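You operate a simulated robot arm through the tools that you are given. There is no shell and no other tool. Be economical: measure what you need, move in short steps, check, and stop when the job is done.

The job below is to be done with a simulated two-armed robot. You get a single attempt, and the scene is never put back.

Task
Take the cap off the green bottle and lay it down on the top of the grey cupboard. Then take the silver plate on the table top and put it away on the low shelf of the wash bench. Then fetch the red plug and set it on the rubber mat on the wash bench. Then open the right small drawer. Keep to this order.

Only the result counts: the job must be done as asked and must still hold three seconds after the hand-in. Knocking over, shifting, dropping, spilling or breaking anything else fails it. Lids that push on must go on centred and level and be pressed home; caps that screw on are set level and turned clockwise until they are tight.

Robot
Two 7-joint arms with fingered hands on one trunk, on a base that drives. Base frame: it is fixed to the floor where the robot stands at the start and does not move with it; the origin is under the middle of the robot, x ahead of it, y to its left, z up; the surface under the hand at the start is at about z = 0.86. Lengths are in m, angles in degrees, forces in N, time in s.
The left shoulder is at the start at [0.06, 0.177, 0.8], the right one opposite. With the tool pointing down near the work surface each hand reaches from about 0.44 to 0.96 m from the robot's upright axis, wherever it stands, measured 20 degrees to its own side. Places, roughly: green bottle [0.5, 0, 1]; low shelf of the wash bench [-3.8, -0.1, 0.3]; red plug (2x2x3 cm) [-2.6, 3.7, 0.8]; right small drawer [-1.7, 6.4, 1.4]; rubber mat on the wash bench (26x20 cm) [-3.58, -0.3, 0.86]; silver plate (12x8x2 cm) [-2.5, 3.9, 0.8]. Payload 4 kg a hand.
Tool frame (each hand has its own): the origin (TCP) lies between the finger pads and is the grasp point; the fingertips stand 0.037 m ahead of it; z points along the fingers, y is the line along which they close. Largest opening 0.124 m; the body of the gripper starts 0.043 m behind the TCP. The gripper is a hand of 3 fingers: y runs from the thumb to the fingers, the wrist lies at [-0.015, -0.108, -0.202] in the tool frame, and closing takes about 1.5 s.
Orientation is told as [roll, pitch, yaw] about the base's x, y, z axes, in that order, counted from this pose: with the fingers straight down and the wrist toward the robot, the tool's x, y and z point along [0, 1, 0], [1, 0, 0] and [0, 0, -1] of the base frame.

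Tools
- The arms move only by the tool servo_tool. It takes "left_commands", "right_commands" or both (then of equal length, played together; a hand with none holds still); each is a list of rows, each an object of numbers (a shift or turn left out is 0, a gripper value left out holds the last): "dx", "dy", "dz": the shift along the tool's x, y, z in m; "rx", "ry", "rz": the turn, a rotation vector about the tool's x, y, z in degrees. In form: [{"dx": .., "dy": .., "dz": .., "rx": .., "ry": .., "rz": ..}, ...]. A call has 1 to 10 rows; each row is the pose to reach, as a shift and turn from the pose commanded when the call began, along the tool's axes at that moment. "left_fingers" and "right_fingers" are, for a hand that has rows, the closure, from 0 (fully open) to 1 (shut), set as the call begins (left out, the last holds). A row lasts 0.2 s, in which the tool goes at most 0.05 m and 8.6 degrees; a call with a longer step from one row to the next is refused whole, and so is a gripper value outside its range. Where a pose cannot be reached the arm comes as near as it can. A force on the tool above 40 N (or 10 N above the force at the start of the call, whichever is more), or a blocked arm, ends the call early, and 0.2 s more pass. Each finger travels about 0.072 m/s and halts on what it meets, pressing with about 27 N; the grip force reading is that of the motor and also rises with nothing between the fingers. The clock runs only during rows and for 0.2 s after the last one: add rows that repeat a pose to give the fingers time. It gives the time, the measured TCP pose, the force on the tool (base axes), the opening and the grip force at its end, in the units of the frame above (readings bear some noise), with the torque about the TCP (base axes, N m) and any sound that the robot's microphone picked up.
- Cameras (640 x 400 px; columns grow to the right, rows downward): "scene" is now at [0.0554, 0.0168, 1.4588]; the picture's right is [0.20, -0.98, 0.00], its down [-0.59, -0.12, -0.80] and it looks along [0.78, 0.16, -0.60] (base axes); focal length 248 px, centre (320, 200). "left" rides on the left gripper at [-0.064, -0.076, -0.137] in its tool frame; the picture's right is [-0.84, -0.26, 0.48], its down [0.48, -0.76, 0.43] and it looks along [0.26, 0.60, 0.76] (tool axes); focal length 256 px, centre (320, 200). "right" rides on the right gripper at [0.064, -0.076, -0.137] in its tool frame; the picture's right is [-0.84, 0.26, -0.48], its down [-0.48, -0.76, 0.43] and it looks along [-0.26, 0.60, 0.76] (tool axes); focal length 256 px, centre (320, 200).
- capture(camera): a new picture of that camera. The clock stands still meanwhile.
- lift_body(by): slides the trunk up (or, below 0, down) by that many m; the arms and the scene camera ride with it, the base frame stays. It gives what a move gives, with no picture.
- drive_base(legs): drives the robot by 1 to 6 legs, each [ahead, left, turn to the left] in m, m and degrees, along the robot's own axes; the way and the turn of a leg run together, so that a leg with both is an arc; at most 1.5 m and 180 degrees a leg. The arms and the cameras ride along, it lands a little off, and it stops where it bumps. It gives what a move gives.
- set_fingers(index, middle, thumb_bend, thumb_turn, hand): sets how far each is bent, from 0 (flat) to 1 (curled in); at 0.3 the hand is open as for a grip, at 0.7 the pads meet at the TCP. One left out holds its place. A second passes; each finger stops where it meets its share of the squeeze, and holds until it gets a number again. A gripper value or a shape takes the hand back. It gives what a move gives, with no picture; readings hold the bend of each and the force on the fingers (four entries, about 0 where the hand has none), thumb and palm. thumb_turn goes from beside the hand (0) to across from the fingers (1), as for a grip.
- set_grasp(shape, hand): the hand has 3 fingers and takes this shape, open, in about a second: jaw (thumb against the fingers, like two jaws); tri (thumb and two fingers); tip (a fingertip pinch); poke (one finger out to press); point (the index stretched); flat (the hand flat); cup (the hand cupped); fist (a fist). The gripper value then closes the fingers along that shape, each until it touches; the sizes above hold for jaw. It gives what a move gives, with no picture.
- head_to(pan, tilt): turns the head with the scene camera to pan (to the left, within 86 degrees either way) and tilt (down, from -29 to 69), counted from straight ahead of the robot. It gives what a move gives.
- probe_pixels(camera, pixels): for up to 12 pixels [column, row] of the newest picture of that camera ("zoom" is the newest enlarged one), the place [x, y, z] in the base frame of the surface seen there, good to about 0.002 m. The clock stands still meanwhile.
- close_up(camera, box): a new picture of the part [left, top, right, bottom] of that camera's present view, enlarged. The clock stands still meanwhile.
- hand_in(): hands the job in; it is judged then, once.

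Go step by step. Measure first, check grasps and placings, and put right what went wrong. The budget is 110 turns and 88 pictures, counting those below and the enlarged ones. Unless the task says otherwise, let go and move clear before handing in.

The tools are called after ">>>" by a JSON object that holds its "fn" and its "kwargs". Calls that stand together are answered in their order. servo_tool: Moves the arms, as the interface text tells. Its arguments: {"type":"object","properties":{"left_commands":{"type":"array","items":{"type":"object","properties":{"dx":{"type":"number"},"dy":{"type":"number"},"dz":{"type":"number"},"rx":{"type":"number"},"ry":{"type":"number"},"rz":{"type":"number"}}}},"left_fingers":{"type":"number"},"right_commands":{"type":"array","items":{"type":"object","properties":{"dx":{"type":"number"},"dy":{"type":"number"},"dz":{"type":"number"},"rx":{"type":"number"},"ry":{"type":"number"},"rz":{"type":"number"}}}},"right_fingers":{"type":"number"}},"required":[]} The other tools are called the same way: lift_body (by) slides the trunk up or down; set_grasp (shape, hand) gives the hand a shape; set_fingers (index, middle, thumb_bend, thumb_turn, hand) moves the fingers one by one; drive_base (legs) drives the base; head_to (pan, tilt) turns the head that bears the scene camera; capture (camera) takes a picture; probe_pixels (camera, pixels) gives the place of the surface under pixels of a picture; close_up (camera, box) takes an enlarged picture of a part of a camera's view; hand_in () hands the job in.

At the start:

```text
time_s: 0.0
left_position: [0.4637, 0.4306, 1.232]
left_tcp_rot: [0.0, 0.0, 0.0]
left_contact_force: [-0.7, 0.6, 0.0]
left_ft_torque: [-0.01, 0.0, -0.04]
left_opening: 0.1235
left_grasp_force: 0.0
left_shape: jaw
left_bend: [0.3, 0.3, 0.3, 0.98]
left_finger forces: [0.1, 0.0, 0.0, 0.0, 0.0, 0.1]
right_position: [0.5559, -0.1088, 1.1418]
right_tcp_rot: [0.1, 0.0, 0.0]
right_contact_force: [0.8, 0.7, 0.1]
right_ft_torque: [-0.02, -0.01, -0.03]
right_opening: 0.1234
right_grasp_force: 0.0
right_shape: jaw
right_bend: [0.3, 0.3, 0.3, 0.98]
right_finger forces: [0.1, 0.0, 0.1, 0.0, 0.0, 0.1]
trunk travel left (down, up): [-0.325, 0.265]
robot x, y, heading: [0.0004, 0.0036, -0.1]
head pan, tilt: [11.4, 36.9]
```

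scene: 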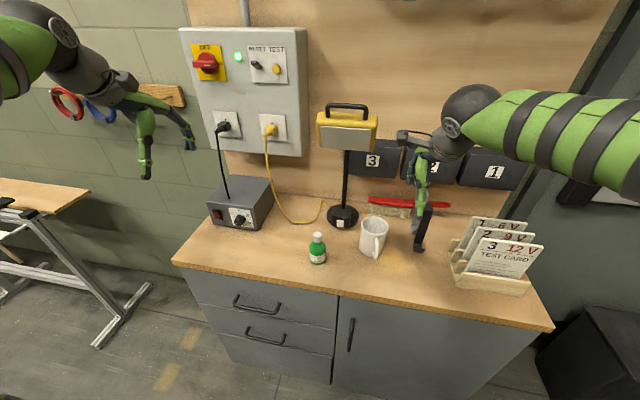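
right: 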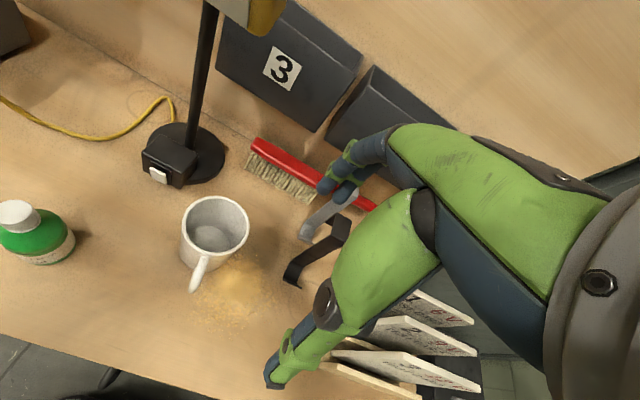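
left: 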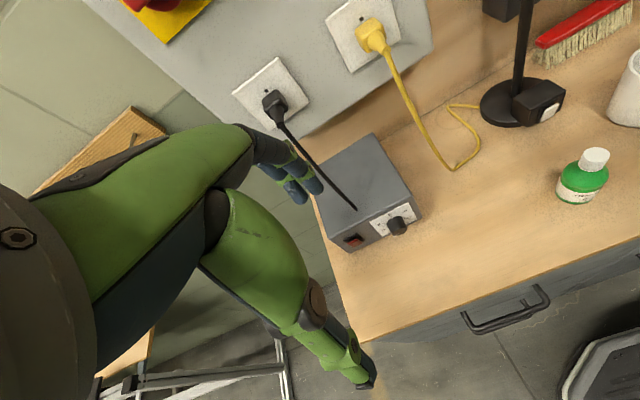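

The scene picture shows the green bottle with its white cap near pixel (317,238); I will look closer and measure it.

>>> {"fn": "close_up", "kwargs": {"camera": "scene", "box": [280, 210, 360, 280]}}

>>> {"fn": "probe_pixels", "kwargs": {"camera": "scene", "pixels": [[317, 235], [317, 240], [317, 258], [317, 268], [370, 225], [340, 215], [300, 270], [280, 320], [430, 350]]}}

>>> {"fn": "probe_pixels", "kwargs": {"camera": "right", "pixels": [[18, 210], [10, 208], [28, 210], [45, 240], [215, 240], [120, 300]]}}

```text
5.71 times, centred on (320, 245) of scene
```

zoom: 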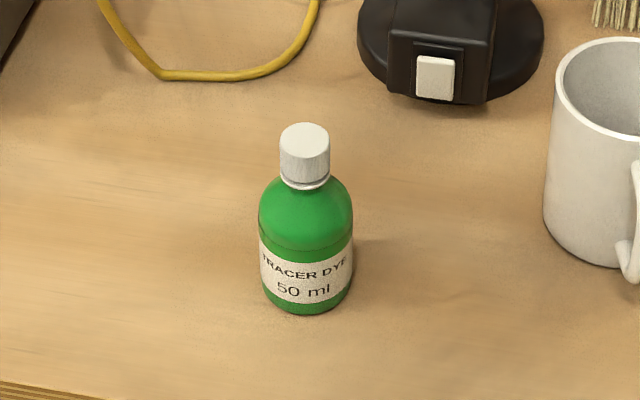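

```text
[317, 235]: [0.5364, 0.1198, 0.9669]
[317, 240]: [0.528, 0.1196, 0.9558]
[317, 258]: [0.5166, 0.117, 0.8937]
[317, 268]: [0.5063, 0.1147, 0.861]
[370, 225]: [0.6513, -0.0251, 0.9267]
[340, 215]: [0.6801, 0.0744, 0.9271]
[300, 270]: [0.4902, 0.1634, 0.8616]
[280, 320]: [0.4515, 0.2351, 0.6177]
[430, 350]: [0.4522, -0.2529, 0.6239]
```

```text
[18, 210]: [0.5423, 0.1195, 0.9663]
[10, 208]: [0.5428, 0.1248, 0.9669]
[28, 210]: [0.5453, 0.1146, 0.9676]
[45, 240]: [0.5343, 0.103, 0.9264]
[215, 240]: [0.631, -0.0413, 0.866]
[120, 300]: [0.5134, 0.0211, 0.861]
```

The cap top is at about (0.541, 0.120, 0.967), width about 2.4 cm. Before touching it, I look round for the grey cupboard.

>>> {"fn": "head_to", "kwargs": {"pan": 80, "tilt": 15}}

>>> {"fn": "capture", "kwargs": {"camera": "scene"}}

>>> {"fn": "head_to", "kwargs": {"pan": -80, "tilt": 15}}

>>> {"fn": "capture", "kwargs": {"camera": "scene"}}

```text
time_s: 1.4
left_position: [0.4632, 0.4317, 1.2321]
left_tcp_rot: [0.0, 0.1, 0.0]
left_contact_force: [0.2, 0.1, -0.2]
left_ft_torque: [-0.01, -0.01, 0.01]
left_opening: 0.1238
left_grasp_force: 0.0
left_shape: jaw
left_bend: [0.3, 0.3, 0.3, 0.98]
left_finger forces: [0.0, 0.1, 0.0, 0.0, 0.1, 0.1]
right_position: [0.5568, -0.1083, 1.1423]
right_tcp_rot: [0.0, 0.0, 0.1]
right_contact_force: [-0.2, -1.2, 0.9]
right_ft_torque: [-0.02, 0.0, 0.0]
right_opening: 0.1235
right_grasp_force: 0.0
right_shape: jaw
right_bend: [0.3, 0.3, 0.3, 0.98]
right_finger forces: [0.0, 0.0, 0.0, 0.1, 0.1, 0.1]
trunk travel left (down, up): [-0.325, 0.265]
robot x, y, heading: [0.0012, -0.0009, -0.3]
head pan, tilt: [80.0, 15.0]
```

```text
83 pictures are left
```

scene: 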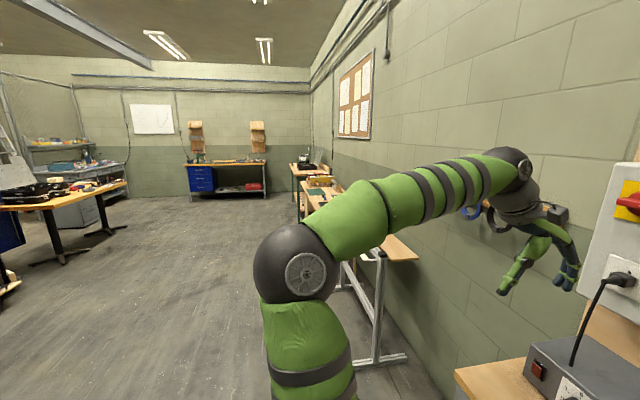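

```text
time_s: 3.9
left_position: [0.4643, 0.4313, 1.2314]
left_tcp_rot: [0.0, 0.0, -0.1]
left_contact_force: [0.3, -0.6, 0.3]
left_ft_torque: [0.04, 0.0, 0.03]
left_opening: 0.1238
left_grasp_force: 0.0
left_shape: jaw
left_bend: [0.3, 0.3, 0.3, 0.98]
left_finger forces: [0.0, 0.0, 0.0, 0.0, 0.0, 0.0]
right_position: [0.557, -0.1082, 1.1418]
right_tcp_rot: [0.0, 0.0, 0.0]
right_contact_force: [-0.5, 0.5, 0.4]
right_ft_torque: [0.0, -0.03, 0.0]
right_opening: 0.1233
right_grasp_force: 0.0
right_shape: jaw
right_bend: [0.3, 0.3, 0.3, 0.98]
right_finger forces: [0.1, 0.0, 0.0, 0.0, 0.1, 0.0]
trunk travel left (down, up): [-0.325, 0.265]
robot x, y, heading: [-0.0051, 0.002, 0.1]
head pan, tilt: [-80.0, 15.0]
```

```text
82 pictures are left
```

scene: 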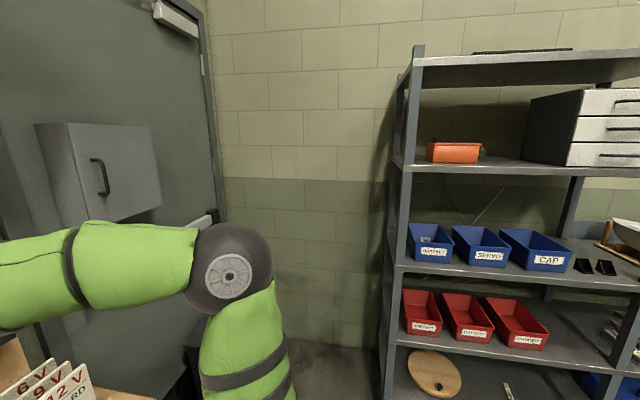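

A grey box with a handle hangs at pixel (95,170) in the right-hand view; that may be the cupboard. I probe it and look straight at it.

>>> {"fn": "probe_pixels", "kwargs": {"camera": "scene", "pixels": [[70, 150], [95, 124], [130, 124], [120, 170], [60, 124], [40, 140], [150, 126], [100, 180], [70, 180]]}}

>>> {"fn": "head_to", "kwargs": {"pan": -50, "tilt": 20}}

>>> {"fn": "capture", "kwargs": {"camera": "scene"}}

```text
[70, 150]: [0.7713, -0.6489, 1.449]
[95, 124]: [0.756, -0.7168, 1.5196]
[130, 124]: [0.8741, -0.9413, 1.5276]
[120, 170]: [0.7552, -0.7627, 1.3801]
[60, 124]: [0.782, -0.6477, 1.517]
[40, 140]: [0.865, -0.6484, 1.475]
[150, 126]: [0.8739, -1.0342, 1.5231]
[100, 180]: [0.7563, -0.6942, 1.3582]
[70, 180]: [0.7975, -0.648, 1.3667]
```

```text
time_s: 4.8
left_position: [0.4643, 0.431, 1.2312]
left_tcp_rot: [0.0, -0.1, 0.1]
left_contact_force: [-0.5, -0.1, -0.4]
left_ft_torque: [0.0, -0.01, -0.02]
left_opening: 0.1235
left_grasp_force: 0.1
left_shape: jaw
left_bend: [0.3, 0.3, 0.3, 0.98]
left_finger forces: [0.0, 0.0, 0.0, 0.1, 0.0, 0.0]
right_position: [0.5579, -0.1086, 1.1425]
right_tcp_rot: [0.0, 0.1, 0.0]
right_contact_force: [0.1, -0.1, 0.3]
right_ft_torque: [0.02, 0.04, -0.03]
right_opening: 0.1236
right_grasp_force: 0.0
right_shape: jaw
right_bend: [0.3, 0.3, 0.3, 0.98]
right_finger forces: [0.0, 0.0, 0.0, 0.0, 0.1, 0.0]
trunk travel left (down, up): [-0.325, 0.265]
robot x, y, heading: [0.0004, 0.0011, -0.1]
head pan, tilt: [-50.0, 20.0]
```

```text
81 pictures are left
```

scene: 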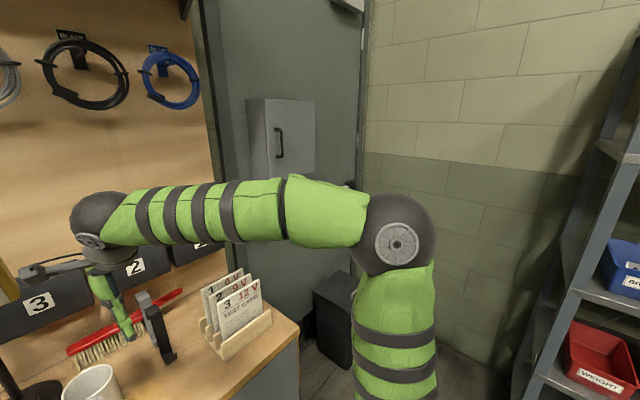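

The wall cupboard front is at x≈0.756, y≈-0.65 to -0.95, top z≈1.52. I look back at the bench to measure the clearances round the bottle before holding it with the left hand.

>>> {"fn": "head_to", "kwargs": {"pan": 12, "tilt": 42}}

>>> {"fn": "capture", "kwargs": {"camera": "scene"}}

```text
time_s: 6.1
left_position: [0.4643, 0.4321, 1.2319]
left_tcp_rot: [0.0, 0.0, 0.0]
left_contact_force: [-0.2, 0.4, -0.5]
left_ft_torque: [-0.01, -0.01, 0.0]
left_opening: 0.1238
left_grasp_force: 0.2
left_shape: jaw
left_bend: [0.3, 0.3, 0.3, 0.98]
left_finger forces: [0.1, 0.0, 0.1, 0.0, 0.0, 0.0]
right_position: [0.557, -0.1087, 1.1417]
right_tcp_rot: [-0.1, -0.1, 0.0]
right_contact_force: [0.1, -0.2, 0.6]
right_ft_torque: [0.01, 0.04, -0.02]
right_opening: 0.1237
right_grasp_force: 0.1
right_shape: jaw
right_bend: [0.3, 0.3, 0.3, 0.98]
right_finger forces: [0.0, 0.0, 0.0, 0.1, 0.0, 0.0]
trunk travel left (down, up): [-0.325, 0.265]
robot x, y, heading: [-0.0011, -0.0006, -0.4]
head pan, tilt: [12.0, 42.0]
```

```text
80 pictures are left
```

scene: 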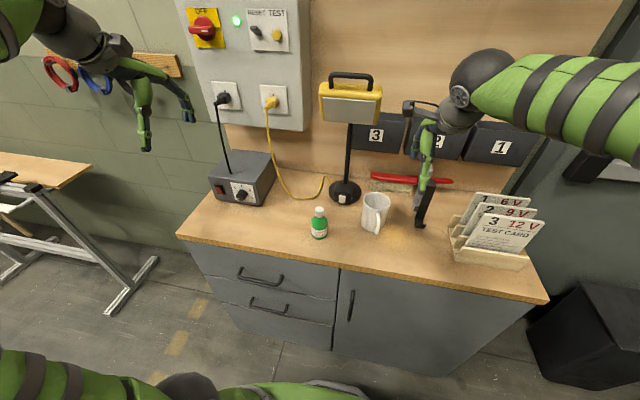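

>>> {"fn": "probe_pixels", "kwargs": {"camera": "scene", "pixels": [[319, 211], [319, 225], [345, 199], [332, 190], [240, 202], [275, 172], [245, 160], [210, 175], [365, 222], [285, 200], [350, 90], [320, 100]]}}

>>> {"fn": "servo_tool", "kwargs": {"left_commands": [{"ry": -8}, {"ry": -16}, {"ry": -24}, {"ry": -32}, {"ry": -40}, {"ry": -48}, {"ry": -54}, {"ry": -60}, {"ry": -60}]}}

```text
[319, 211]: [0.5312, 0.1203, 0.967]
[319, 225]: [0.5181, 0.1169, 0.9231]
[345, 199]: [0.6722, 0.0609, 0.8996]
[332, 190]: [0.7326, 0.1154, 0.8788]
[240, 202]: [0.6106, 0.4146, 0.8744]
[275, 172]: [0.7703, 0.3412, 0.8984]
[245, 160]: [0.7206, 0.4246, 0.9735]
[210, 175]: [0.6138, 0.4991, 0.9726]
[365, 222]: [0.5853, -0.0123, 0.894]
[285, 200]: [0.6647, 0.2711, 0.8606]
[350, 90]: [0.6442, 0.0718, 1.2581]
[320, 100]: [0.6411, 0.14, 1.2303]
```

```text
time_s: 8.1
left_position: [0.4639, 0.432, 1.2319]
left_tcp_rot: [-60.2, 0.1, 0.0]
left_contact_force: [0.6, -0.1, -0.5]
left_ft_torque: [0.01, 0.07, -0.02]
left_opening: 0.1239
left_grasp_force: 0.0
left_shape: jaw
left_bend: [0.3, 0.3, 0.3, 0.98]
left_finger forces: [0.0, 0.0, 0.1, 0.0, 0.1, 0.0]
right_position: [0.5577, -0.1087, 1.1423]
right_tcp_rot: [0.1, 0.0, 0.0]
right_contact_force: [0.1, -0.5, -0.6]
right_ft_torque: [-0.02, 0.01, 0.03]
right_opening: 0.1235
right_grasp_force: 0.1
right_shape: jaw
right_bend: [0.3, 0.3, 0.3, 0.98]
right_finger forces: [0.1, 0.0, 0.0, 0.0, 0.0, 0.0]
trunk travel left (down, up): [-0.325, 0.265]
robot x, y, heading: [-0.0011, -0.002, -0.1]
head pan, tilt: [12.0, 42.0]
```

Bottle axis is about (0.541, 0.119); neighbours (lamp base x>0.65, mug y<0, power box y>0.4) leave room. I move the tilted left hand to a pre-grasp point 12 cm back from the bottle.

>>> {"fn": "servo_tool", "kwargs": {"left_commands": [{"dx": 0.017, "dy": 0.0096, "dz": 0.04}, {"dx": 0.034, "dy": 0.0193, "dz": 0.08}, {"dx": 0.051, "dy": 0.029, "dz": 0.12}, {"dx": 0.068, "dy": 0.0385, "dz": 0.16}, {"dx": 0.085, "dy": 0.048, "dz": 0.2}, {"dx": 0.102, "dy": 0.058, "dz": 0.24}, {"dx": 0.119, "dy": 0.0674, "dz": 0.28}, {"dx": 0.1354, "dy": 0.077, "dz": 0.3195}, {"dx": 0.1354, "dy": 0.077, "dz": 0.3195}], "left_fingers": 0.3}}

>>> {"fn": "capture", "kwargs": {"camera": "left"}}

>>> {"fn": "capture", "kwargs": {"camera": "scene"}}

```text
time_s: 10.1
left_position: [0.5397, 0.2226, 0.9535]
left_tcp_rot: [-60.0, -0.1, 0.0]
left_contact_force: [-0.2, 0.3, -0.4]
left_ft_torque: [-0.03, 0.01, 0.0]
left_opening: 0.087
left_grasp_force: 0.1
left_shape: jaw
left_bend: [0.35, 0.38, 0.5, 0.99]
left_finger forces: [0.0, 0.0, 0.0, 0.0, 0.1, 0.0]
right_position: [0.5578, -0.1088, 1.1419]
right_tcp_rot: [0.1, 0.1, 0.0]
right_contact_force: [0.5, 0.0, 0.2]
right_ft_torque: [-0.01, 0.03, 0.0]
right_opening: 0.1236
right_grasp_force: 0.1
right_shape: jaw
right_bend: [0.3, 0.3, 0.3, 0.98]
right_finger forces: [0.0, 0.1, 0.0, 0.0, 0.1, 0.0]
trunk travel left (down, up): [-0.325, 0.265]
robot x, y, heading: [-0.002, 0.0016, -0.2]
head pan, tilt: [12.0, 42.0]
```

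```text
79 pictures are left
```

left: 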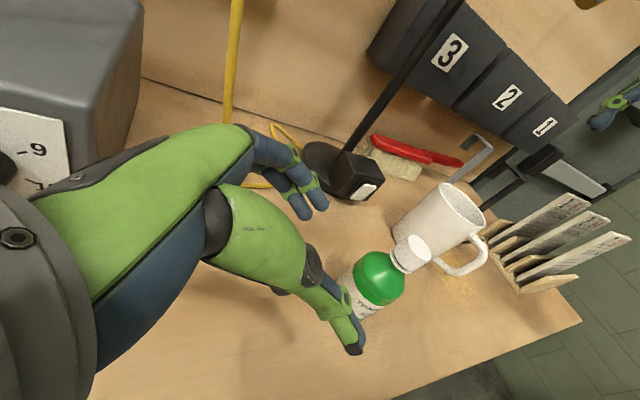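

```text
78 pictures are left
```

scene: 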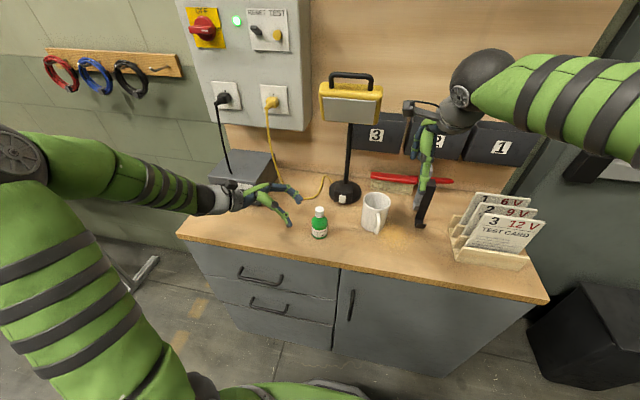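

The hand lines up with the bottle; I advance 11 cm along the fingers and check.

>>> {"fn": "servo_tool", "kwargs": {"left_commands": [{"dx": -0.004, "dy": 0.001, "dz": 0.025}, {"dx": -0.006, "dy": 0.001, "dz": 0.05}, {"dx": -0.006, "dy": 0.001, "dz": 0.07}, {"dx": -0.006, "dy": 0.001, "dz": 0.09}, {"dx": -0.006, "dy": 0.001, "dz": 0.11}, {"dx": -0.006, "dy": 0.001, "dz": 0.11}]}}

>>> {"fn": "capture", "kwargs": {"camera": "left"}}

>>> {"fn": "close_up", "kwargs": {"camera": "scene", "box": [240, 160, 400, 260]}}

```text
time_s: 11.5
left_position: [0.5423, 0.1231, 0.9058]
left_tcp_rot: [-60.0, 0.0, 0.0]
left_contact_force: [0.2, -0.2, 0.5]
left_ft_torque: [0.03, -0.02, 0.01]
left_opening: 0.0871
left_grasp_force: 0.1
left_shape: jaw
left_bend: [0.35, 0.38, 0.5, 0.99]
left_finger forces: [0.0, 0.0, 0.0, 0.0, 0.2, 0.0]
right_position: [0.5578, -0.1088, 1.1418]
right_tcp_rot: [0.0, 0.0, 0.0]
right_contact_force: [-0.5, 0.3, -0.1]
right_ft_torque: [0.01, 0.0, 0.01]
right_opening: 0.1236
right_grasp_force: 0.1
right_shape: jaw
right_bend: [0.3, 0.3, 0.3, 0.98]
right_finger forces: [0.1, 0.0, 0.1, 0.0, 0.0, 0.0]
trunk travel left (down, up): [-0.325, 0.265]
robot x, y, heading: [-0.0024, -0.0029, 0.1]
head pan, tilt: [12.0, 42.0]
```

```text
77 pictures are left
```

left: 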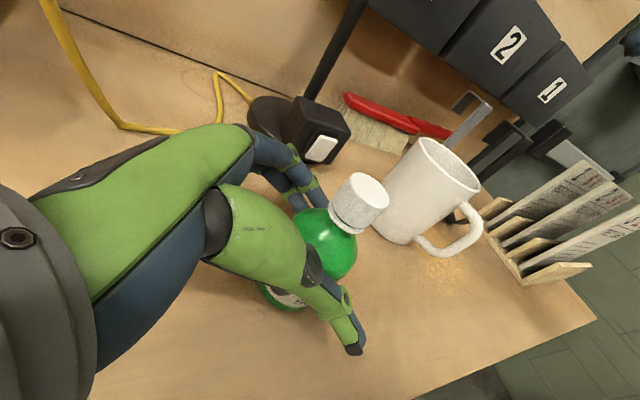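

```text
4.00 times, centred on (320, 210) of scene
```

zoom: 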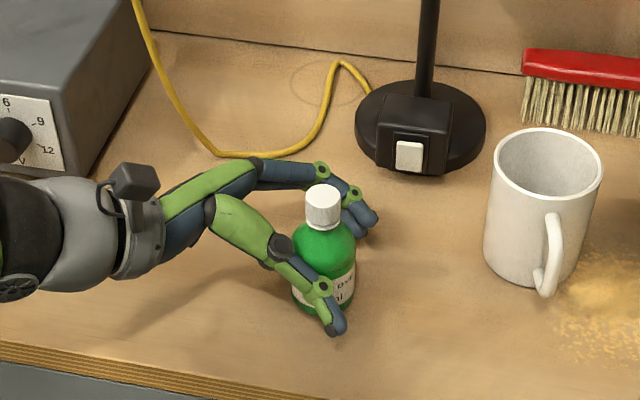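

The bottle stands between thumb and fingers; I close the left hand on it.

>>> {"fn": "servo_tool", "kwargs": {"left_commands": [{}, {}, {}, {}, {}, {}, {}, {}, {}], "left_fingers": 0.75}}

>>> {"fn": "close_up", "kwargs": {"camera": "scene", "box": [240, 160, 400, 260]}}

>>> {"fn": "probe_pixels", "kwargs": {"camera": "zoom", "pixels": [[322, 192], [308, 195], [336, 195], [322, 215], [322, 187], [322, 230]]}}

```text
time_s: 13.5
left_position: [0.5413, 0.1233, 0.9061]
left_tcp_rot: [-60.0, 0.0, 0.0]
left_contact_force: [-0.7, 0.5, 3.8]
left_ft_torque: [-0.06, -0.08, 0.0]
left_opening: 0.0443
left_grasp_force: 27.0
left_shape: jaw
left_bend: [0.52, 0.49, 0.59, 1.0]
left_finger forces: [20.1, 10.4, 0.0, 0.1, 32.6, 0.0]
right_position: [0.557, -0.1081, 1.143]
right_tcp_rot: [0.0, 0.0, 0.0]
right_contact_force: [-0.2, 0.8, 0.1]
right_ft_torque: [-0.01, -0.01, 0.0]
right_opening: 0.1236
right_grasp_force: 0.0
right_shape: jaw
right_bend: [0.3, 0.3, 0.3, 0.98]
right_finger forces: [0.1, 0.0, 0.0, 0.1, 0.0, 0.0]
trunk travel left (down, up): [-0.325, 0.265]
robot x, y, heading: [-0.0004, 0.0008, -0.1]
head pan, tilt: [12.0, 42.0]
```

```text
4.00 times, centred on (320, 210) of scene
```

zoom: 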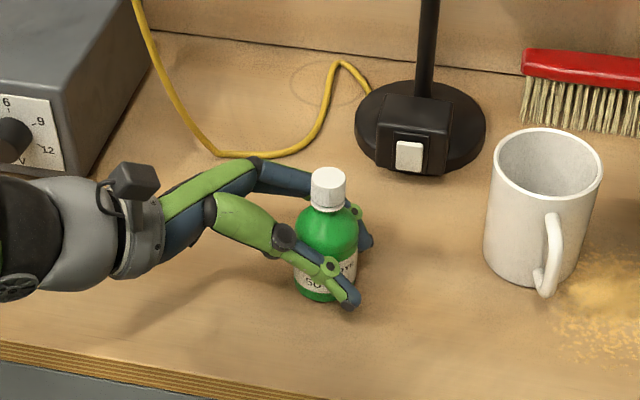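

```text
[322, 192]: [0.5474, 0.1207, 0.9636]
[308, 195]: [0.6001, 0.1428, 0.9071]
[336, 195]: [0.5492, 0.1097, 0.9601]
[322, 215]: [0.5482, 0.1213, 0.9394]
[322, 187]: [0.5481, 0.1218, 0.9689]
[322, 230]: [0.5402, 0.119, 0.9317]
```

Grip holds (0.044 m, 27 N); the cap moved a little, now at zoom (328,178). I probe its top rim.

>>> {"fn": "probe_pixels", "kwargs": {"camera": "zoom", "pixels": [[328, 170], [328, 176], [328, 182], [314, 178], [343, 178], [328, 190], [328, 204], [328, 208], [328, 212]]}}

>>> {"fn": "set_grasp", "kwargs": {"hand": "right", "shape": "jaw"}}

```text
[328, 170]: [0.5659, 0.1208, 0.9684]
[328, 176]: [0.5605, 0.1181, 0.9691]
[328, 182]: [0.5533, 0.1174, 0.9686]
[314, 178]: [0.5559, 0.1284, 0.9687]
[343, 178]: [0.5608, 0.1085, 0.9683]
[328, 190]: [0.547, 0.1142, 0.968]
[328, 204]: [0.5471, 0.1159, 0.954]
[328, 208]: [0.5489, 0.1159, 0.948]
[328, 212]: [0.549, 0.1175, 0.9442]
```

```text
time_s: 14.4
left_position: [0.541, 0.1243, 0.906]
left_tcp_rot: [-60.0, -0.1, 0.0]
left_contact_force: [-1.4, -0.1, 4.4]
left_ft_torque: [-0.07, -0.08, 0.0]
left_opening: 0.0443
left_grasp_force: 26.6
left_shape: jaw
left_bend: [0.52, 0.49, 0.59, 1.0]
left_finger forces: [20.0, 10.4, 0.0, 0.0, 32.8, 0.1]
right_position: [0.5567, -0.1085, 1.1425]
right_tcp_rot: [0.0, 0.0, 0.0]
right_contact_force: [0.0, -0.3, 0.2]
right_ft_torque: [0.01, 0.02, -0.01]
right_opening: 0.1237
right_grasp_force: 0.1
right_shape: jaw
right_bend: [0.3, 0.3, 0.3, 0.98]
right_finger forces: [0.1, 0.0, 0.1, 0.1, 0.1, 0.0]
trunk travel left (down, up): [-0.325, 0.265]
robot x, y, heading: [-0.0017, -0.0028, 0.0]
head pan, tilt: [12.0, 42.0]
```

Cap now centres at (0.5575, 0.118), z 0.944–0.9685. I bring the right hand above it with yaw 30, fingers partly closed, tips still above.

>>> {"fn": "servo_tool", "kwargs": {"right_commands": [{"dx": 0.045, "dy": -0.002, "dz": 0.01, "rz": -6}, {"dx": 0.09, "dy": -0.004, "dz": 0.02, "rz": -12}, {"dx": 0.135, "dy": -0.006, "dz": 0.03, "rz": -18}, {"dx": 0.18, "dy": -0.008, "dz": 0.04, "rz": -24}, {"dx": 0.2215, "dy": -0.01, "dz": 0.06, "rz": -30}, {"dx": 0.2215, "dy": -0.01, "dz": 0.09, "rz": -30}, {"dx": 0.2215, "dy": -0.01, "dz": 0.11, "rz": -30}, {"dx": 0.2215, "dy": -0.01, "dz": 0.11, "rz": -30}], "right_fingers": 0.4}}

>>> {"fn": "capture", "kwargs": {"camera": "right"}}

>>> {"fn": "close_up", "kwargs": {"camera": "scene", "box": [240, 160, 400, 260]}}

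```text
time_s: 16.2
left_position: [0.5421, 0.1243, 0.906]
left_tcp_rot: [-60.1, 0.0, 0.0]
left_contact_force: [-0.5, -0.7, 4.0]
left_ft_torque: [-0.09, -0.15, 0.0]
left_opening: 0.0443
left_grasp_force: 26.5
left_shape: jaw
left_bend: [0.52, 0.49, 0.59, 1.0]
left_finger forces: [20.3, 10.6, 0.0, 0.0, 32.4, 0.0]
right_position: [0.5468, 0.1132, 1.0307]
right_tcp_rot: [0.0, 0.0, 30.0]
right_contact_force: [0.2, 0.1, -0.6]
right_ft_torque: [0.02, 0.0, 0.0]
right_opening: 0.0748
right_grasp_force: 0.1
right_shape: jaw
right_bend: [0.38, 0.42, 0.53, 0.99]
right_finger forces: [0.0, 0.0, 0.0, 0.0, 0.0, 0.0]
trunk travel left (down, up): [-0.325, 0.265]
robot x, y, heading: [0.0007, -0.0004, -0.1]
head pan, tilt: [12.0, 42.0]
```

```text
74 pictures are left
```

right: 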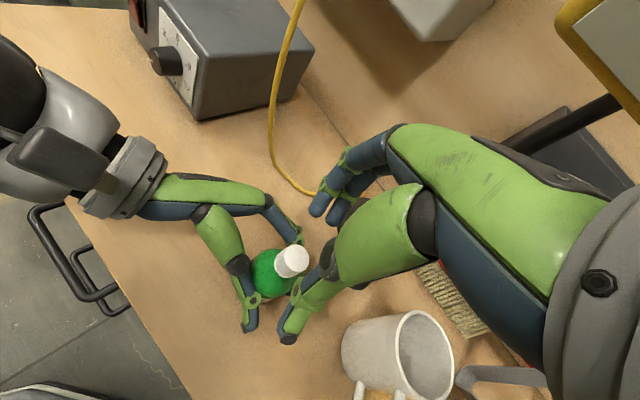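

```text
4.00 times, centred on (320, 210) of scene
```

zoom: 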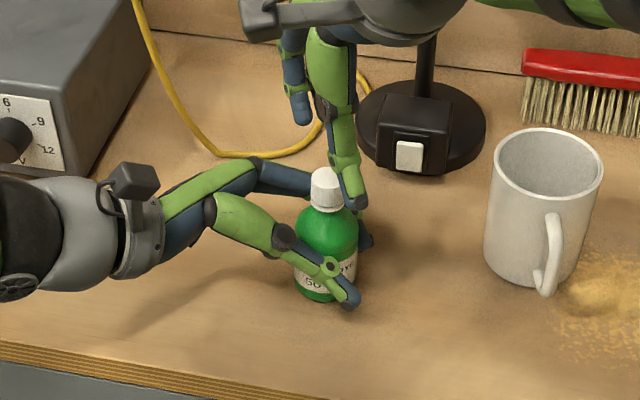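

The cap at right-camera (292,262) lies between thumb tip (288,338) and fingertips (318,212). I probe those tips to centre the pinch.

>>> {"fn": "probe_pixels", "kwargs": {"camera": "right", "pixels": [[288, 338], [292, 325], [318, 210], [330, 215], [292, 258], [290, 268], [341, 205]]}}

```text
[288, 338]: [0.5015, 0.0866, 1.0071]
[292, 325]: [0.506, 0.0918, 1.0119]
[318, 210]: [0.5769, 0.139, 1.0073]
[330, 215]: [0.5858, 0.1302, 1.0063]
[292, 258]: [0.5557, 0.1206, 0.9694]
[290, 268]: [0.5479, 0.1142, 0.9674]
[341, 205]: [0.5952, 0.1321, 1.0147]
```

Tips sit about 3 cm below the TCP and are centred closely; I go down 5.4 cm so the tips flank the cap, then close gently in steps.

>>> {"fn": "servo_tool", "kwargs": {"right_commands": [{"dz": 0.02}, {"dz": 0.04}, {"dz": 0.054}, {"dz": 0.054}]}}

>>> {"fn": "servo_tool", "kwargs": {"right_commands": [{}, {}, {}, {}], "right_fingers": 0.6}}

>>> {"fn": "capture", "kwargs": {"camera": "right"}}

>>> {"fn": "close_up", "kwargs": {"camera": "scene", "box": [270, 160, 382, 230]}}

```text
time_s: 17.2
left_position: [0.5417, 0.1234, 0.9051]
left_tcp_rot: [-60.1, 0.0, 0.0]
left_contact_force: [-0.6, -1.3, 3.9]
left_ft_torque: [-0.05, -0.13, -0.06]
left_opening: 0.0443
left_grasp_force: 26.9
left_shape: jaw
left_bend: [0.52, 0.49, 0.59, 1.0]
left_finger forces: [20.1, 10.6, 0.1, 0.0, 32.4, 0.0]
right_position: [0.5471, 0.1133, 0.9773]
right_tcp_rot: [0.0, 0.0, 29.9]
right_contact_force: [0.5, 0.1, 0.3]
right_ft_torque: [-0.02, 0.03, 0.0]
right_opening: 0.0748
right_grasp_force: 0.1
right_shape: jaw
right_bend: [0.38, 0.42, 0.53, 0.99]
right_finger forces: [0.1, 0.1, 0.1, 0.0, 0.1, 0.0]
trunk travel left (down, up): [-0.325, 0.265]
robot x, y, heading: [-0.0011, -0.0015, 0.2]
head pan, tilt: [12.0, 42.0]
```

```text
time_s: 18.2
left_position: [0.5421, 0.1239, 0.906]
left_tcp_rot: [-60.1, -0.1, -0.1]
left_contact_force: [-0.7, -0.3, 3.5]
left_ft_torque: [-0.05, -0.1, -0.02]
left_opening: 0.0444
left_grasp_force: 26.8
left_shape: jaw
left_bend: [0.52, 0.49, 0.59, 1.0]
left_finger forces: [20.2, 10.6, 0.0, 0.0, 32.3, 0.0]
right_position: [0.5472, 0.1125, 0.9783]
right_tcp_rot: [0.0, 0.1, 30.0]
right_contact_force: [0.2, 1.1, -0.5]
right_ft_torque: [-0.01, 0.01, -0.01]
right_opening: 0.0502
right_grasp_force: 0.1
right_shape: jaw
right_bend: [0.46, 0.5, 0.59, 1.0]
right_finger forces: [0.0, 0.1, 0.0, 0.1, 0.1, 0.0]
trunk travel left (down, up): [-0.325, 0.265]
robot x, y, heading: [-0.0021, -0.0032, -0.1]
head pan, tilt: [12.0, 42.0]
```

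```text
72 pictures are left
```

right: 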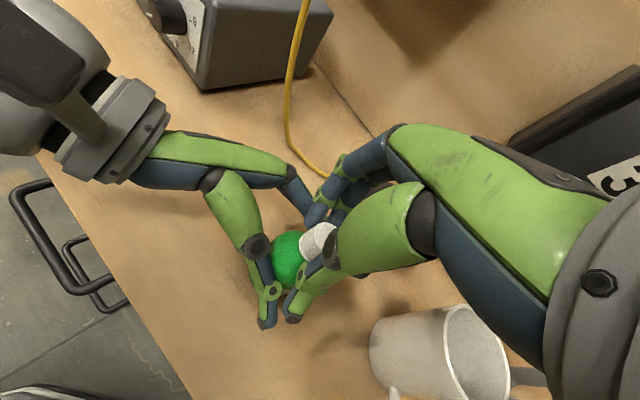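

```text
5.71 times, centred on (326, 195) of scene
```

zoom: 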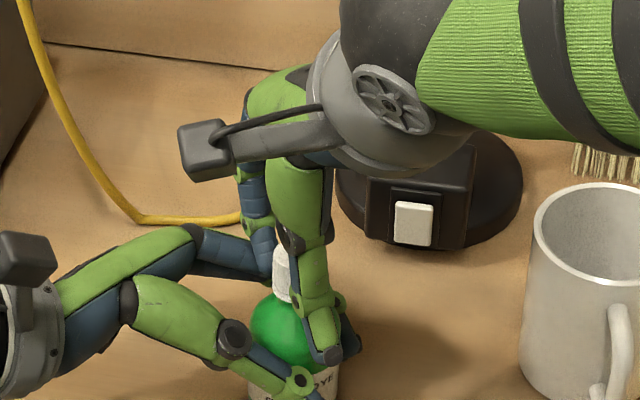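

Opening 0.050, no contact yet. I probe the tips against the cap in the right picture.

>>> {"fn": "probe_pixels", "kwargs": {"camera": "right", "pixels": [[292, 318], [300, 305], [316, 208], [322, 215], [318, 240], [326, 232], [308, 240], [270, 295]]}}

```text
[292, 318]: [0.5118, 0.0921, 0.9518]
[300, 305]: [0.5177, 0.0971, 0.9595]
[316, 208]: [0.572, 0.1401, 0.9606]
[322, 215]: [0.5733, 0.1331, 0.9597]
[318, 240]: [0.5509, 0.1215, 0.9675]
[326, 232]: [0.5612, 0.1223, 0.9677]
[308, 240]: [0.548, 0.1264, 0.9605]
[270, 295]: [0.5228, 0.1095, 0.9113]
```

Fingers are nearly touching while the thumb still has about 2.5 cm to go, so I shift the hand 8 mm toward the fingers and then close.

>>> {"fn": "servo_tool", "kwargs": {"right_commands": [{"dy": 0.008}, {"dy": 0.008}, {"dy": 0.008}, {"dy": 0.008}, {"dy": 0.008}, {"dy": 0.008}], "right_fingers": 0.85}}

>>> {"fn": "capture", "kwargs": {"camera": "right"}}

>>> {"fn": "close_up", "kwargs": {"camera": "scene", "box": [270, 160, 382, 230]}}

```text
time_s: 19.6
left_position: [0.5423, 0.1237, 0.9065]
left_tcp_rot: [-60.0, 0.0, -0.1]
left_contact_force: [5.3, -0.9, 9.0]
left_ft_torque: [-0.16, 0.09, -0.01]
left_opening: 0.0435
left_grasp_force: 27.0
left_shape: jaw
left_bend: [0.51, 0.49, 0.6, 0.99]
left_finger forces: [26.0, 11.2, 0.1, 0.1, 32.4, 0.0]
right_position: [0.5535, 0.1171, 0.9775]
right_tcp_rot: [0.1, 0.0, 30.1]
right_contact_force: [-2.7, 0.7, 5.9]
right_ft_torque: [0.31, -0.44, 0.06]
right_opening: 0.0208
right_grasp_force: 26.7
right_shape: jaw
right_bend: [0.57, 0.58, 0.65, 1.0]
right_finger forces: [17.6, 12.4, 0.0, 0.0, 32.5, 0.0]
trunk travel left (down, up): [-0.325, 0.265]
robot x, y, heading: [-0.0017, -0.0021, 0.0]
head pan, tilt: [12.0, 42.0]
heard: snap
```

```text
70 pictures are left
```

right: 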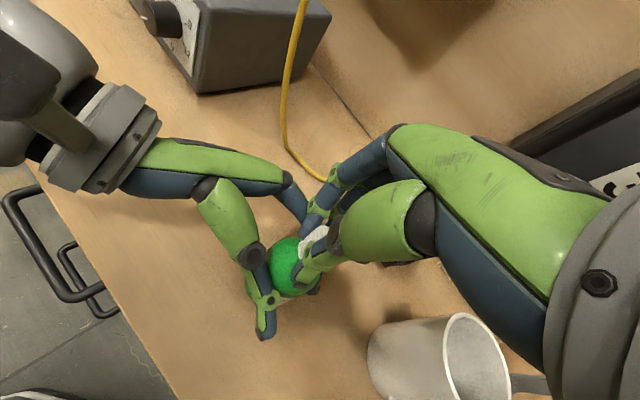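

```text
5.71 times, centred on (326, 195) of scene
```

zoom: 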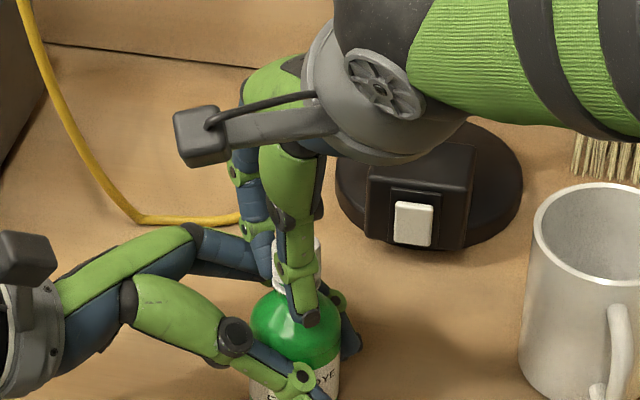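

A snap was heard and the grip is on (opening 0.021, 27 N); the cap may have popped loose. I pull up gently with the right hand and watch the force.

>>> {"fn": "servo_tool", "kwargs": {"right_commands": [{"dz": -0.002}, {"dz": -0.004}, {"dz": -0.006}, {"dz": -0.006}]}}

>>> {"fn": "close_up", "kwargs": {"camera": "scene", "box": [270, 160, 382, 230]}}

```text
time_s: 20.6
left_position: [0.5417, 0.124, 0.9045]
left_tcp_rot: [-60.1, -0.1, 0.0]
left_contact_force: [-0.5, -0.6, 16.6]
left_ft_torque: [-0.22, -0.06, -0.02]
left_opening: 0.0436
left_grasp_force: 27.0
left_shape: jaw
left_bend: [0.52, 0.49, 0.6, 0.98]
left_finger forces: [23.7, 9.5, 0.0, 0.1, 36.0, 0.0]
right_position: [0.5532, 0.1161, 0.9828]
right_tcp_rot: [-0.1, 0.2, 30.0]
right_contact_force: [0.6, 0.1, -16.7]
right_ft_torque: [0.06, -0.14, -0.01]
right_opening: 0.0189
right_grasp_force: 27.1
right_shape: jaw
right_bend: [0.58, 0.59, 0.66, 1.0]
right_finger forces: [16.8, 12.5, 0.1, 0.0, 21.5, 0.1]
trunk travel left (down, up): [-0.325, 0.265]
robot x, y, heading: [-0.0031, 0.0006, -0.1]
head pan, tilt: [12.0, 42.0]
```

```text
5.71 times, centred on (326, 195) of scene
```

zoom: 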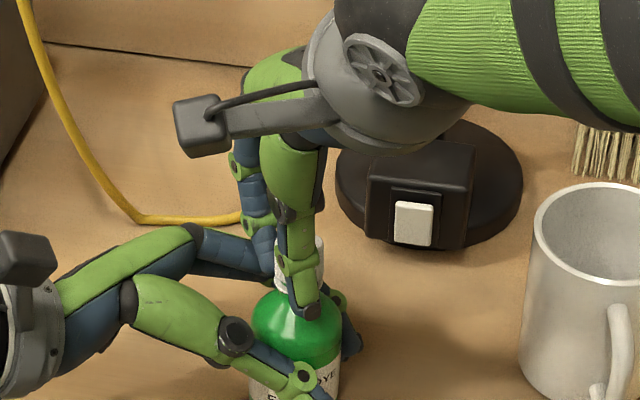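

The pull meets 17 N, so the cap is threaded. I ease back down and turn it counter-clockwise 76°.

>>> {"fn": "servo_tool", "kwargs": {"right_commands": [{"dz": 0.004}, {"dz": 0.006, "rz": -8}, {"dz": 0.006, "rz": -16}, {"dz": 0.006, "rz": -24}, {"dz": 0.006, "rz": -32}, {"dz": 0.005, "rz": -40}, {"dz": 0.005, "rz": -48}, {"dz": 0.005, "rz": -56}, {"dz": 0.005, "rz": -64}, {"dz": 0.005, "rz": -72}]}}

>>> {"fn": "close_up", "kwargs": {"camera": "scene", "box": [270, 160, 382, 230]}}

>>> {"fn": "capture", "kwargs": {"camera": "right"}}

```text
time_s: 22.8
left_position: [0.5404, 0.1233, 0.9051]
left_tcp_rot: [-60.0, 0.0, -0.1]
left_contact_force: [-13.2, -1.6, 5.6]
left_ft_torque: [-0.2, -0.5, 0.23]
left_opening: 0.0449
left_grasp_force: 27.2
left_shape: jaw
left_bend: [0.54, 0.5, 0.59, 1.0]
left_finger forces: [16.1, 8.9, 0.0, 0.0, 41.0, 0.1]
right_position: [0.5544, 0.1158, 0.9794]
right_tcp_rot: [-0.1, 0.0, 102.1]
right_contact_force: [12.4, 1.1, -4.5]
right_ft_torque: [0.25, -0.57, -0.33]
right_opening: 0.0156
right_grasp_force: 27.4
right_shape: jaw
right_bend: [0.59, 0.61, 0.75, 0.96]
right_finger forces: [13.4, 26.4, 0.0, 0.0, 29.2, 0.1]
trunk travel left (down, up): [-0.325, 0.265]
robot x, y, heading: [-0.0015, 0.0009, -0.2]
head pan, tilt: [12.0, 42.0]
```

```text
5.71 times, centred on (326, 195) of scene
```

zoom: 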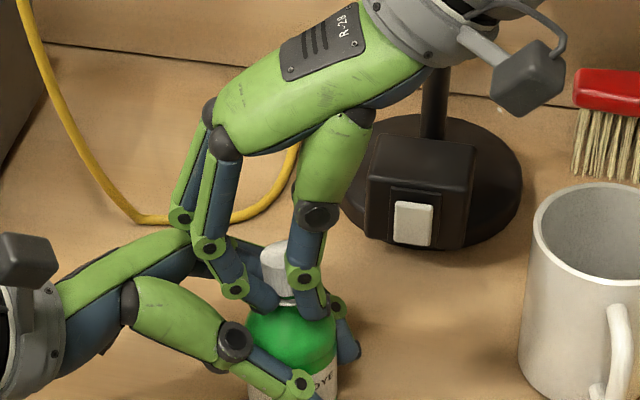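

```text
66 pictures are left
```

right: 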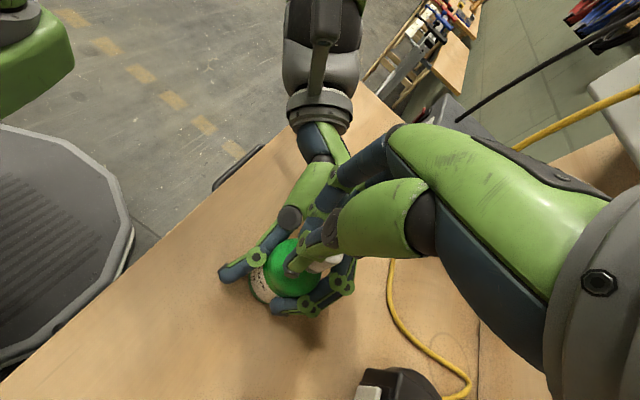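

The cap looks slightly tilted at zoom (278,258); I look closer.

>>> {"fn": "close_up", "kwargs": {"camera": "scene", "box": [300, 190, 340, 215]}}

>>> {"fn": "probe_pixels", "kwargs": {"camera": "zoom", "pixels": [[300, 200], [280, 180], [320, 180], [290, 230], [290, 260]]}}

```text
16.00 times, centred on (320, 202) of scene
```

zoom: 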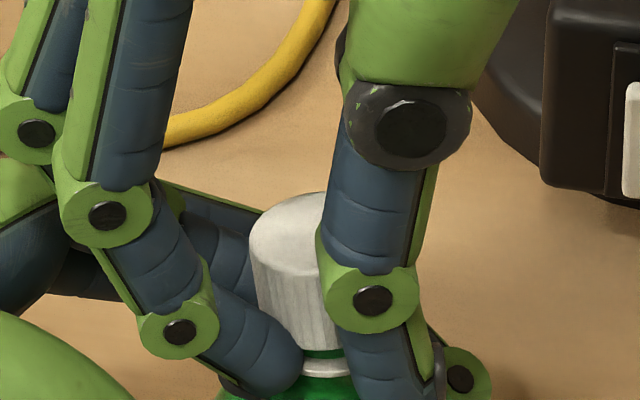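

```text
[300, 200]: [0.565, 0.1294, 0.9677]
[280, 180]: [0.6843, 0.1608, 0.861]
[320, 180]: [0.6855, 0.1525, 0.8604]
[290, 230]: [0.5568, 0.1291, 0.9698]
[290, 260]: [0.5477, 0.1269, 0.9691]
```

A green neck gap now shows between cap and ring, so it is unscrewing. I test a gentle upward pull.

>>> {"fn": "servo_tool", "kwargs": {"right_commands": [{"dz": -0.003}, {"dz": -0.006}, {"dz": -0.009}, {"dz": -0.009}]}}

>>> {"fn": "close_up", "kwargs": {"camera": "scene", "box": [296, 185, 344, 215]}}

```text
time_s: 23.8
left_position: [0.543, 0.1231, 0.9057]
left_tcp_rot: [-60.0, -0.1, 0.0]
left_contact_force: [-9.5, -0.6, 24.3]
left_ft_torque: [-0.26, -0.55, 0.22]
left_opening: 0.0446
left_grasp_force: 27.1
left_shape: jaw
left_bend: [0.54, 0.5, 0.59, 0.99]
left_finger forces: [16.9, 8.5, 0.0, 0.1, 37.4, 0.0]
right_position: [0.5542, 0.1166, 0.9874]
right_tcp_rot: [0.1, 0.1, 102.2]
right_contact_force: [8.7, -0.4, -25.0]
right_ft_torque: [0.08, -0.51, -0.27]
right_opening: 0.0155
right_grasp_force: 27.1
right_shape: jaw
right_bend: [0.6, 0.61, 0.75, 0.97]
right_finger forces: [11.7, 22.4, 0.0, 0.0, 23.1, 0.0]
trunk travel left (down, up): [-0.325, 0.265]
robot x, y, heading: [0.0026, -0.0003, 0.4]
head pan, tilt: [12.0, 42.0]
```

```text
13.33 times, centred on (320, 200) of scene
```

zoom: 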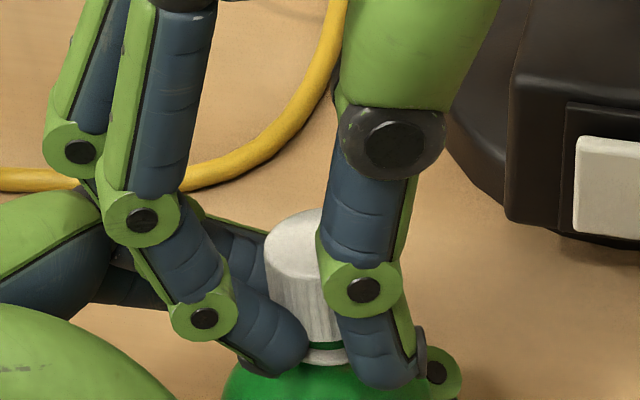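

Still 25 N resistance, so more turns are needed with a better-centred, higher grip. I ease down, open, and look at the cap.

>>> {"fn": "servo_tool", "kwargs": {"right_commands": [{"dz": 0.004}, {"dz": 0.008}]}}

>>> {"fn": "servo_tool", "kwargs": {"right_commands": [{}, {}, {}, {"dz": -0.02}, {"dz": -0.05}, {"dz": -0.08}, {"dz": -0.08}], "right_fingers": 0.4}}

>>> {"fn": "close_up", "kwargs": {"camera": "scene", "box": [280, 175, 360, 225]}}

>>> {"fn": "probe_pixels", "kwargs": {"camera": "zoom", "pixels": [[320, 180], [320, 190], [320, 200], [300, 200], [340, 200], [320, 220], [320, 240], [320, 260], [330, 180], [330, 220]]}}

```text
time_s: 24.4
left_position: [0.543, 0.1242, 0.904]
left_tcp_rot: [-59.9, 0.2, 0.0]
left_contact_force: [-5.9, -2.0, 6.6]
left_ft_torque: [-0.17, -0.23, 0.17]
left_opening: 0.044
left_grasp_force: 27.1
left_shape: jaw
left_bend: [0.53, 0.5, 0.59, 0.99]
left_finger forces: [18.4, 9.1, 0.1, 0.1, 35.6, 0.0]
right_position: [0.5544, 0.1174, 0.9812]
right_tcp_rot: [-0.1, 0.0, 102.1]
right_contact_force: [4.7, 1.7, -7.4]
right_ft_torque: [0.2, -0.32, -0.23]
right_opening: 0.0154
right_grasp_force: 27.4
right_shape: jaw
right_bend: [0.6, 0.61, 0.75, 0.97]
right_finger forces: [12.7, 21.8, 0.0, 0.0, 25.3, 0.0]
trunk travel left (down, up): [-0.325, 0.265]
robot x, y, heading: [-0.002, -0.0016, 0.3]
head pan, tilt: [12.0, 42.0]
```

```text
time_s: 26.0
left_position: [0.541, 0.1243, 0.9055]
left_tcp_rot: [-60.0, 0.0, 0.0]
left_contact_force: [0.6, 1.0, -1.2]
left_ft_torque: [-0.01, 0.04, -0.04]
left_opening: 0.0426
left_grasp_force: 27.6
left_shape: jaw
left_bend: [0.53, 0.5, 0.59, 1.0]
left_finger forces: [24.7, 9.1, 0.1, 0.0, 32.9, 0.1]
right_position: [0.5539, 0.117, 1.0609]
right_tcp_rot: [0.1, 0.1, 102.0]
right_contact_force: [0.9, -0.3, -0.3]
right_ft_torque: [0.0, 0.0, -0.01]
right_opening: 0.0739
right_grasp_force: 0.0
right_shape: jaw
right_bend: [0.38, 0.42, 0.53, 0.99]
right_finger forces: [0.0, 0.0, 0.1, 0.0, 0.0, 0.1]
trunk travel left (down, up): [-0.325, 0.265]
robot x, y, heading: [0.0025, 0.0019, 0.1]
head pan, tilt: [12.0, 42.0]
```

```text
8.00 times, centred on (320, 200) of scene
```

zoom: 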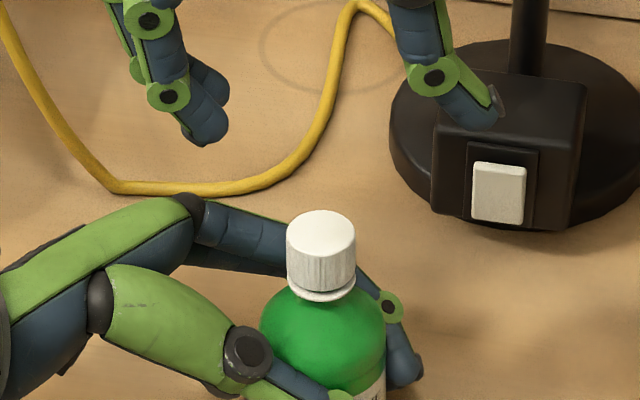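

```text
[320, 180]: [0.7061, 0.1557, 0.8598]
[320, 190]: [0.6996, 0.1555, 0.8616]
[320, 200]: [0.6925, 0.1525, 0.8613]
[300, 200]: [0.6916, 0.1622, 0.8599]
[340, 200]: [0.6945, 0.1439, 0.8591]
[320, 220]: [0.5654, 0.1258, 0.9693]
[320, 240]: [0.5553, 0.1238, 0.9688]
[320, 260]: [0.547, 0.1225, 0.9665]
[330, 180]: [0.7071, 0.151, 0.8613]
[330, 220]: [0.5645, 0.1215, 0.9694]
```

The cap is level, centred at (0.557, 0.124) top z 0.969. I turn the open right hand back to yaw 20 above it, centred on the cap.

>>> {"fn": "servo_tool", "kwargs": {"right_commands": [{"rz": 8.3}, {"rz": 16.6}, {"rz": 24.9}, {"rz": 33.2}, {"rz": 41.5}, {"rz": 49.8}, {"rz": 58}, {"dx": -0.001, "dy": 0.006, "rz": 66}, {"dx": -0.001, "dy": 0.006, "rz": 74}, {"dx": -0.001, "dy": 0.006, "rz": 82}], "right_fingers": 0.45}}

>>> {"fn": "servo_tool", "kwargs": {"right_commands": [{"dz": 0.03}, {"dz": 0.055}, {"dz": 0.071}, {"dz": 0.071}]}}

>>> {"fn": "servo_tool", "kwargs": {"right_commands": [{}, {}, {}, {}, {}, {}], "right_fingers": 0.85}}

>>> {"fn": "close_up", "kwargs": {"camera": "scene", "box": [280, 175, 360, 225]}}

```text
time_s: 28.2
left_position: [0.541, 0.1237, 0.9061]
left_tcp_rot: [-60.0, 0.0, 0.0]
left_contact_force: [-0.8, 0.1, -0.8]
left_ft_torque: [0.03, 0.03, -0.01]
left_opening: 0.043
left_grasp_force: 26.7
left_shape: jaw
left_bend: [0.53, 0.5, 0.59, 1.0]
left_finger forces: [24.5, 9.0, 0.0, 0.1, 32.6, 0.1]
right_position: [0.5538, 0.1221, 1.0597]
right_tcp_rot: [0.0, 0.1, 19.9]
right_contact_force: [0.5, -0.7, 0.1]
right_ft_torque: [0.02, -0.05, -0.02]
right_opening: 0.0688
right_grasp_force: 0.1
right_shape: jaw
right_bend: [0.4, 0.44, 0.54, 0.99]
right_finger forces: [0.1, 0.0, 0.1, 0.0, 0.0, 0.0]
trunk travel left (down, up): [-0.325, 0.265]
robot x, y, heading: [0.0037, -0.0017, -0.1]
head pan, tilt: [12.0, 42.0]
```

```text
time_s: 29.2
left_position: [0.541, 0.1241, 0.9057]
left_tcp_rot: [-60.0, -0.1, 0.0]
left_contact_force: [0.8, 0.1, -1.0]
left_ft_torque: [0.01, -0.01, -0.04]
left_opening: 0.0428
left_grasp_force: 26.9
left_shape: jaw
left_bend: [0.53, 0.5, 0.59, 1.0]
left_finger forces: [24.6, 9.0, 0.0, 0.0, 32.6, 0.0]
right_position: [0.5535, 0.1224, 0.9888]
right_tcp_rot: [0.1, 0.0, 20.1]
right_contact_force: [0.7, -0.1, 0.9]
right_ft_torque: [0.0, 0.0, 0.01]
right_opening: 0.0684
right_grasp_force: 0.0
right_shape: jaw
right_bend: [0.4, 0.44, 0.54, 0.99]
right_finger forces: [0.0, 0.1, 0.0, 0.0, 0.0, 0.1]
trunk travel left (down, up): [-0.325, 0.265]
robot x, y, heading: [0.0001, -0.0014, -0.1]
head pan, tilt: [12.0, 42.0]
```

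```text
time_s: 30.6
left_position: [0.5412, 0.1237, 0.9066]
left_tcp_rot: [-60.0, 0.0, 0.0]
left_contact_force: [-0.1, -1.6, -5.4]
left_ft_torque: [0.06, 0.26, -0.01]
left_opening: 0.0425
left_grasp_force: 26.8
left_shape: jaw
left_bend: [0.53, 0.5, 0.59, 1.0]
left_finger forces: [25.8, 8.4, 0.1, 0.1, 32.4, 0.0]
right_position: [0.5534, 0.1236, 0.9905]
right_tcp_rot: [0.0, -0.1, 20.0]
right_contact_force: [-0.1, 2.6, 4.4]
right_ft_torque: [0.12, -0.18, 0.0]
right_opening: 0.0193
right_grasp_force: 26.7
right_shape: jaw
right_bend: [0.59, 0.6, 0.66, 1.0]
right_finger forces: [17.1, 12.3, 0.1, 0.0, 28.5, 0.0]
trunk travel left (down, up): [-0.325, 0.265]
robot x, y, heading: [-0.0017, -0.0025, 0.1]
head pan, tilt: [12.0, 42.0]
```

```text
8.00 times, centred on (320, 200) of scene
```

zoom: 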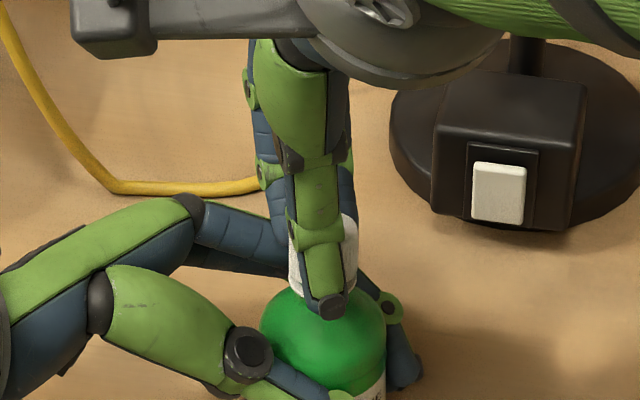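

Well centred grip with small forces. I turn counter-clockwise 80°.

>>> {"fn": "servo_tool", "kwargs": {"right_commands": [{"rz": -8}, {"rz": -16}, {"rz": -24}, {"rz": -32}, {"rz": -40, "dz": -0.0005}, {"rz": -48, "dz": -0.0005}, {"rz": -56, "dz": -0.0005}, {"rz": -64, "dz": -0.0005}, {"rz": -72, "dz": -0.0005}, {"rz": -80, "dz": -0.0005}]}}

>>> {"fn": "close_up", "kwargs": {"camera": "scene", "box": [280, 175, 360, 225]}}

```text
time_s: 32.8
left_position: [0.542, 0.1228, 0.905]
left_tcp_rot: [-60.0, 0.0, 0.0]
left_contact_force: [-6.6, 0.4, -1.4]
left_ft_torque: [-0.2, -0.31, 0.1]
left_opening: 0.0423
left_grasp_force: 27.0
left_shape: jaw
left_bend: [0.53, 0.5, 0.59, 1.0]
left_finger forces: [18.8, 10.8, 0.0, 0.1, 35.7, 0.0]
right_position: [0.5553, 0.1233, 0.9884]
right_tcp_rot: [0.1, 0.1, 100.1]
right_contact_force: [6.2, -0.5, 0.4]
right_ft_torque: [0.16, -0.22, -0.09]
right_opening: 0.0175
right_grasp_force: 26.4
right_shape: jaw
right_bend: [0.6, 0.6, 0.66, 1.0]
right_finger forces: [12.7, 16.6, 0.1, 0.0, 28.3, 0.1]
trunk travel left (down, up): [-0.325, 0.265]
robot x, y, heading: [0.0022, 0.0018, -0.3]
head pan, tilt: [12.0, 42.0]
```

```text
8.00 times, centred on (320, 200) of scene
```

zoom: 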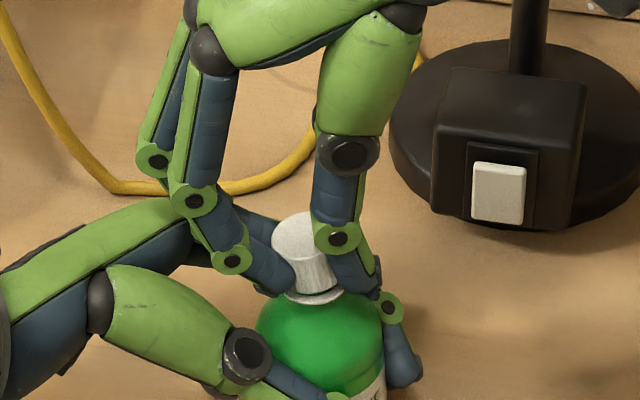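

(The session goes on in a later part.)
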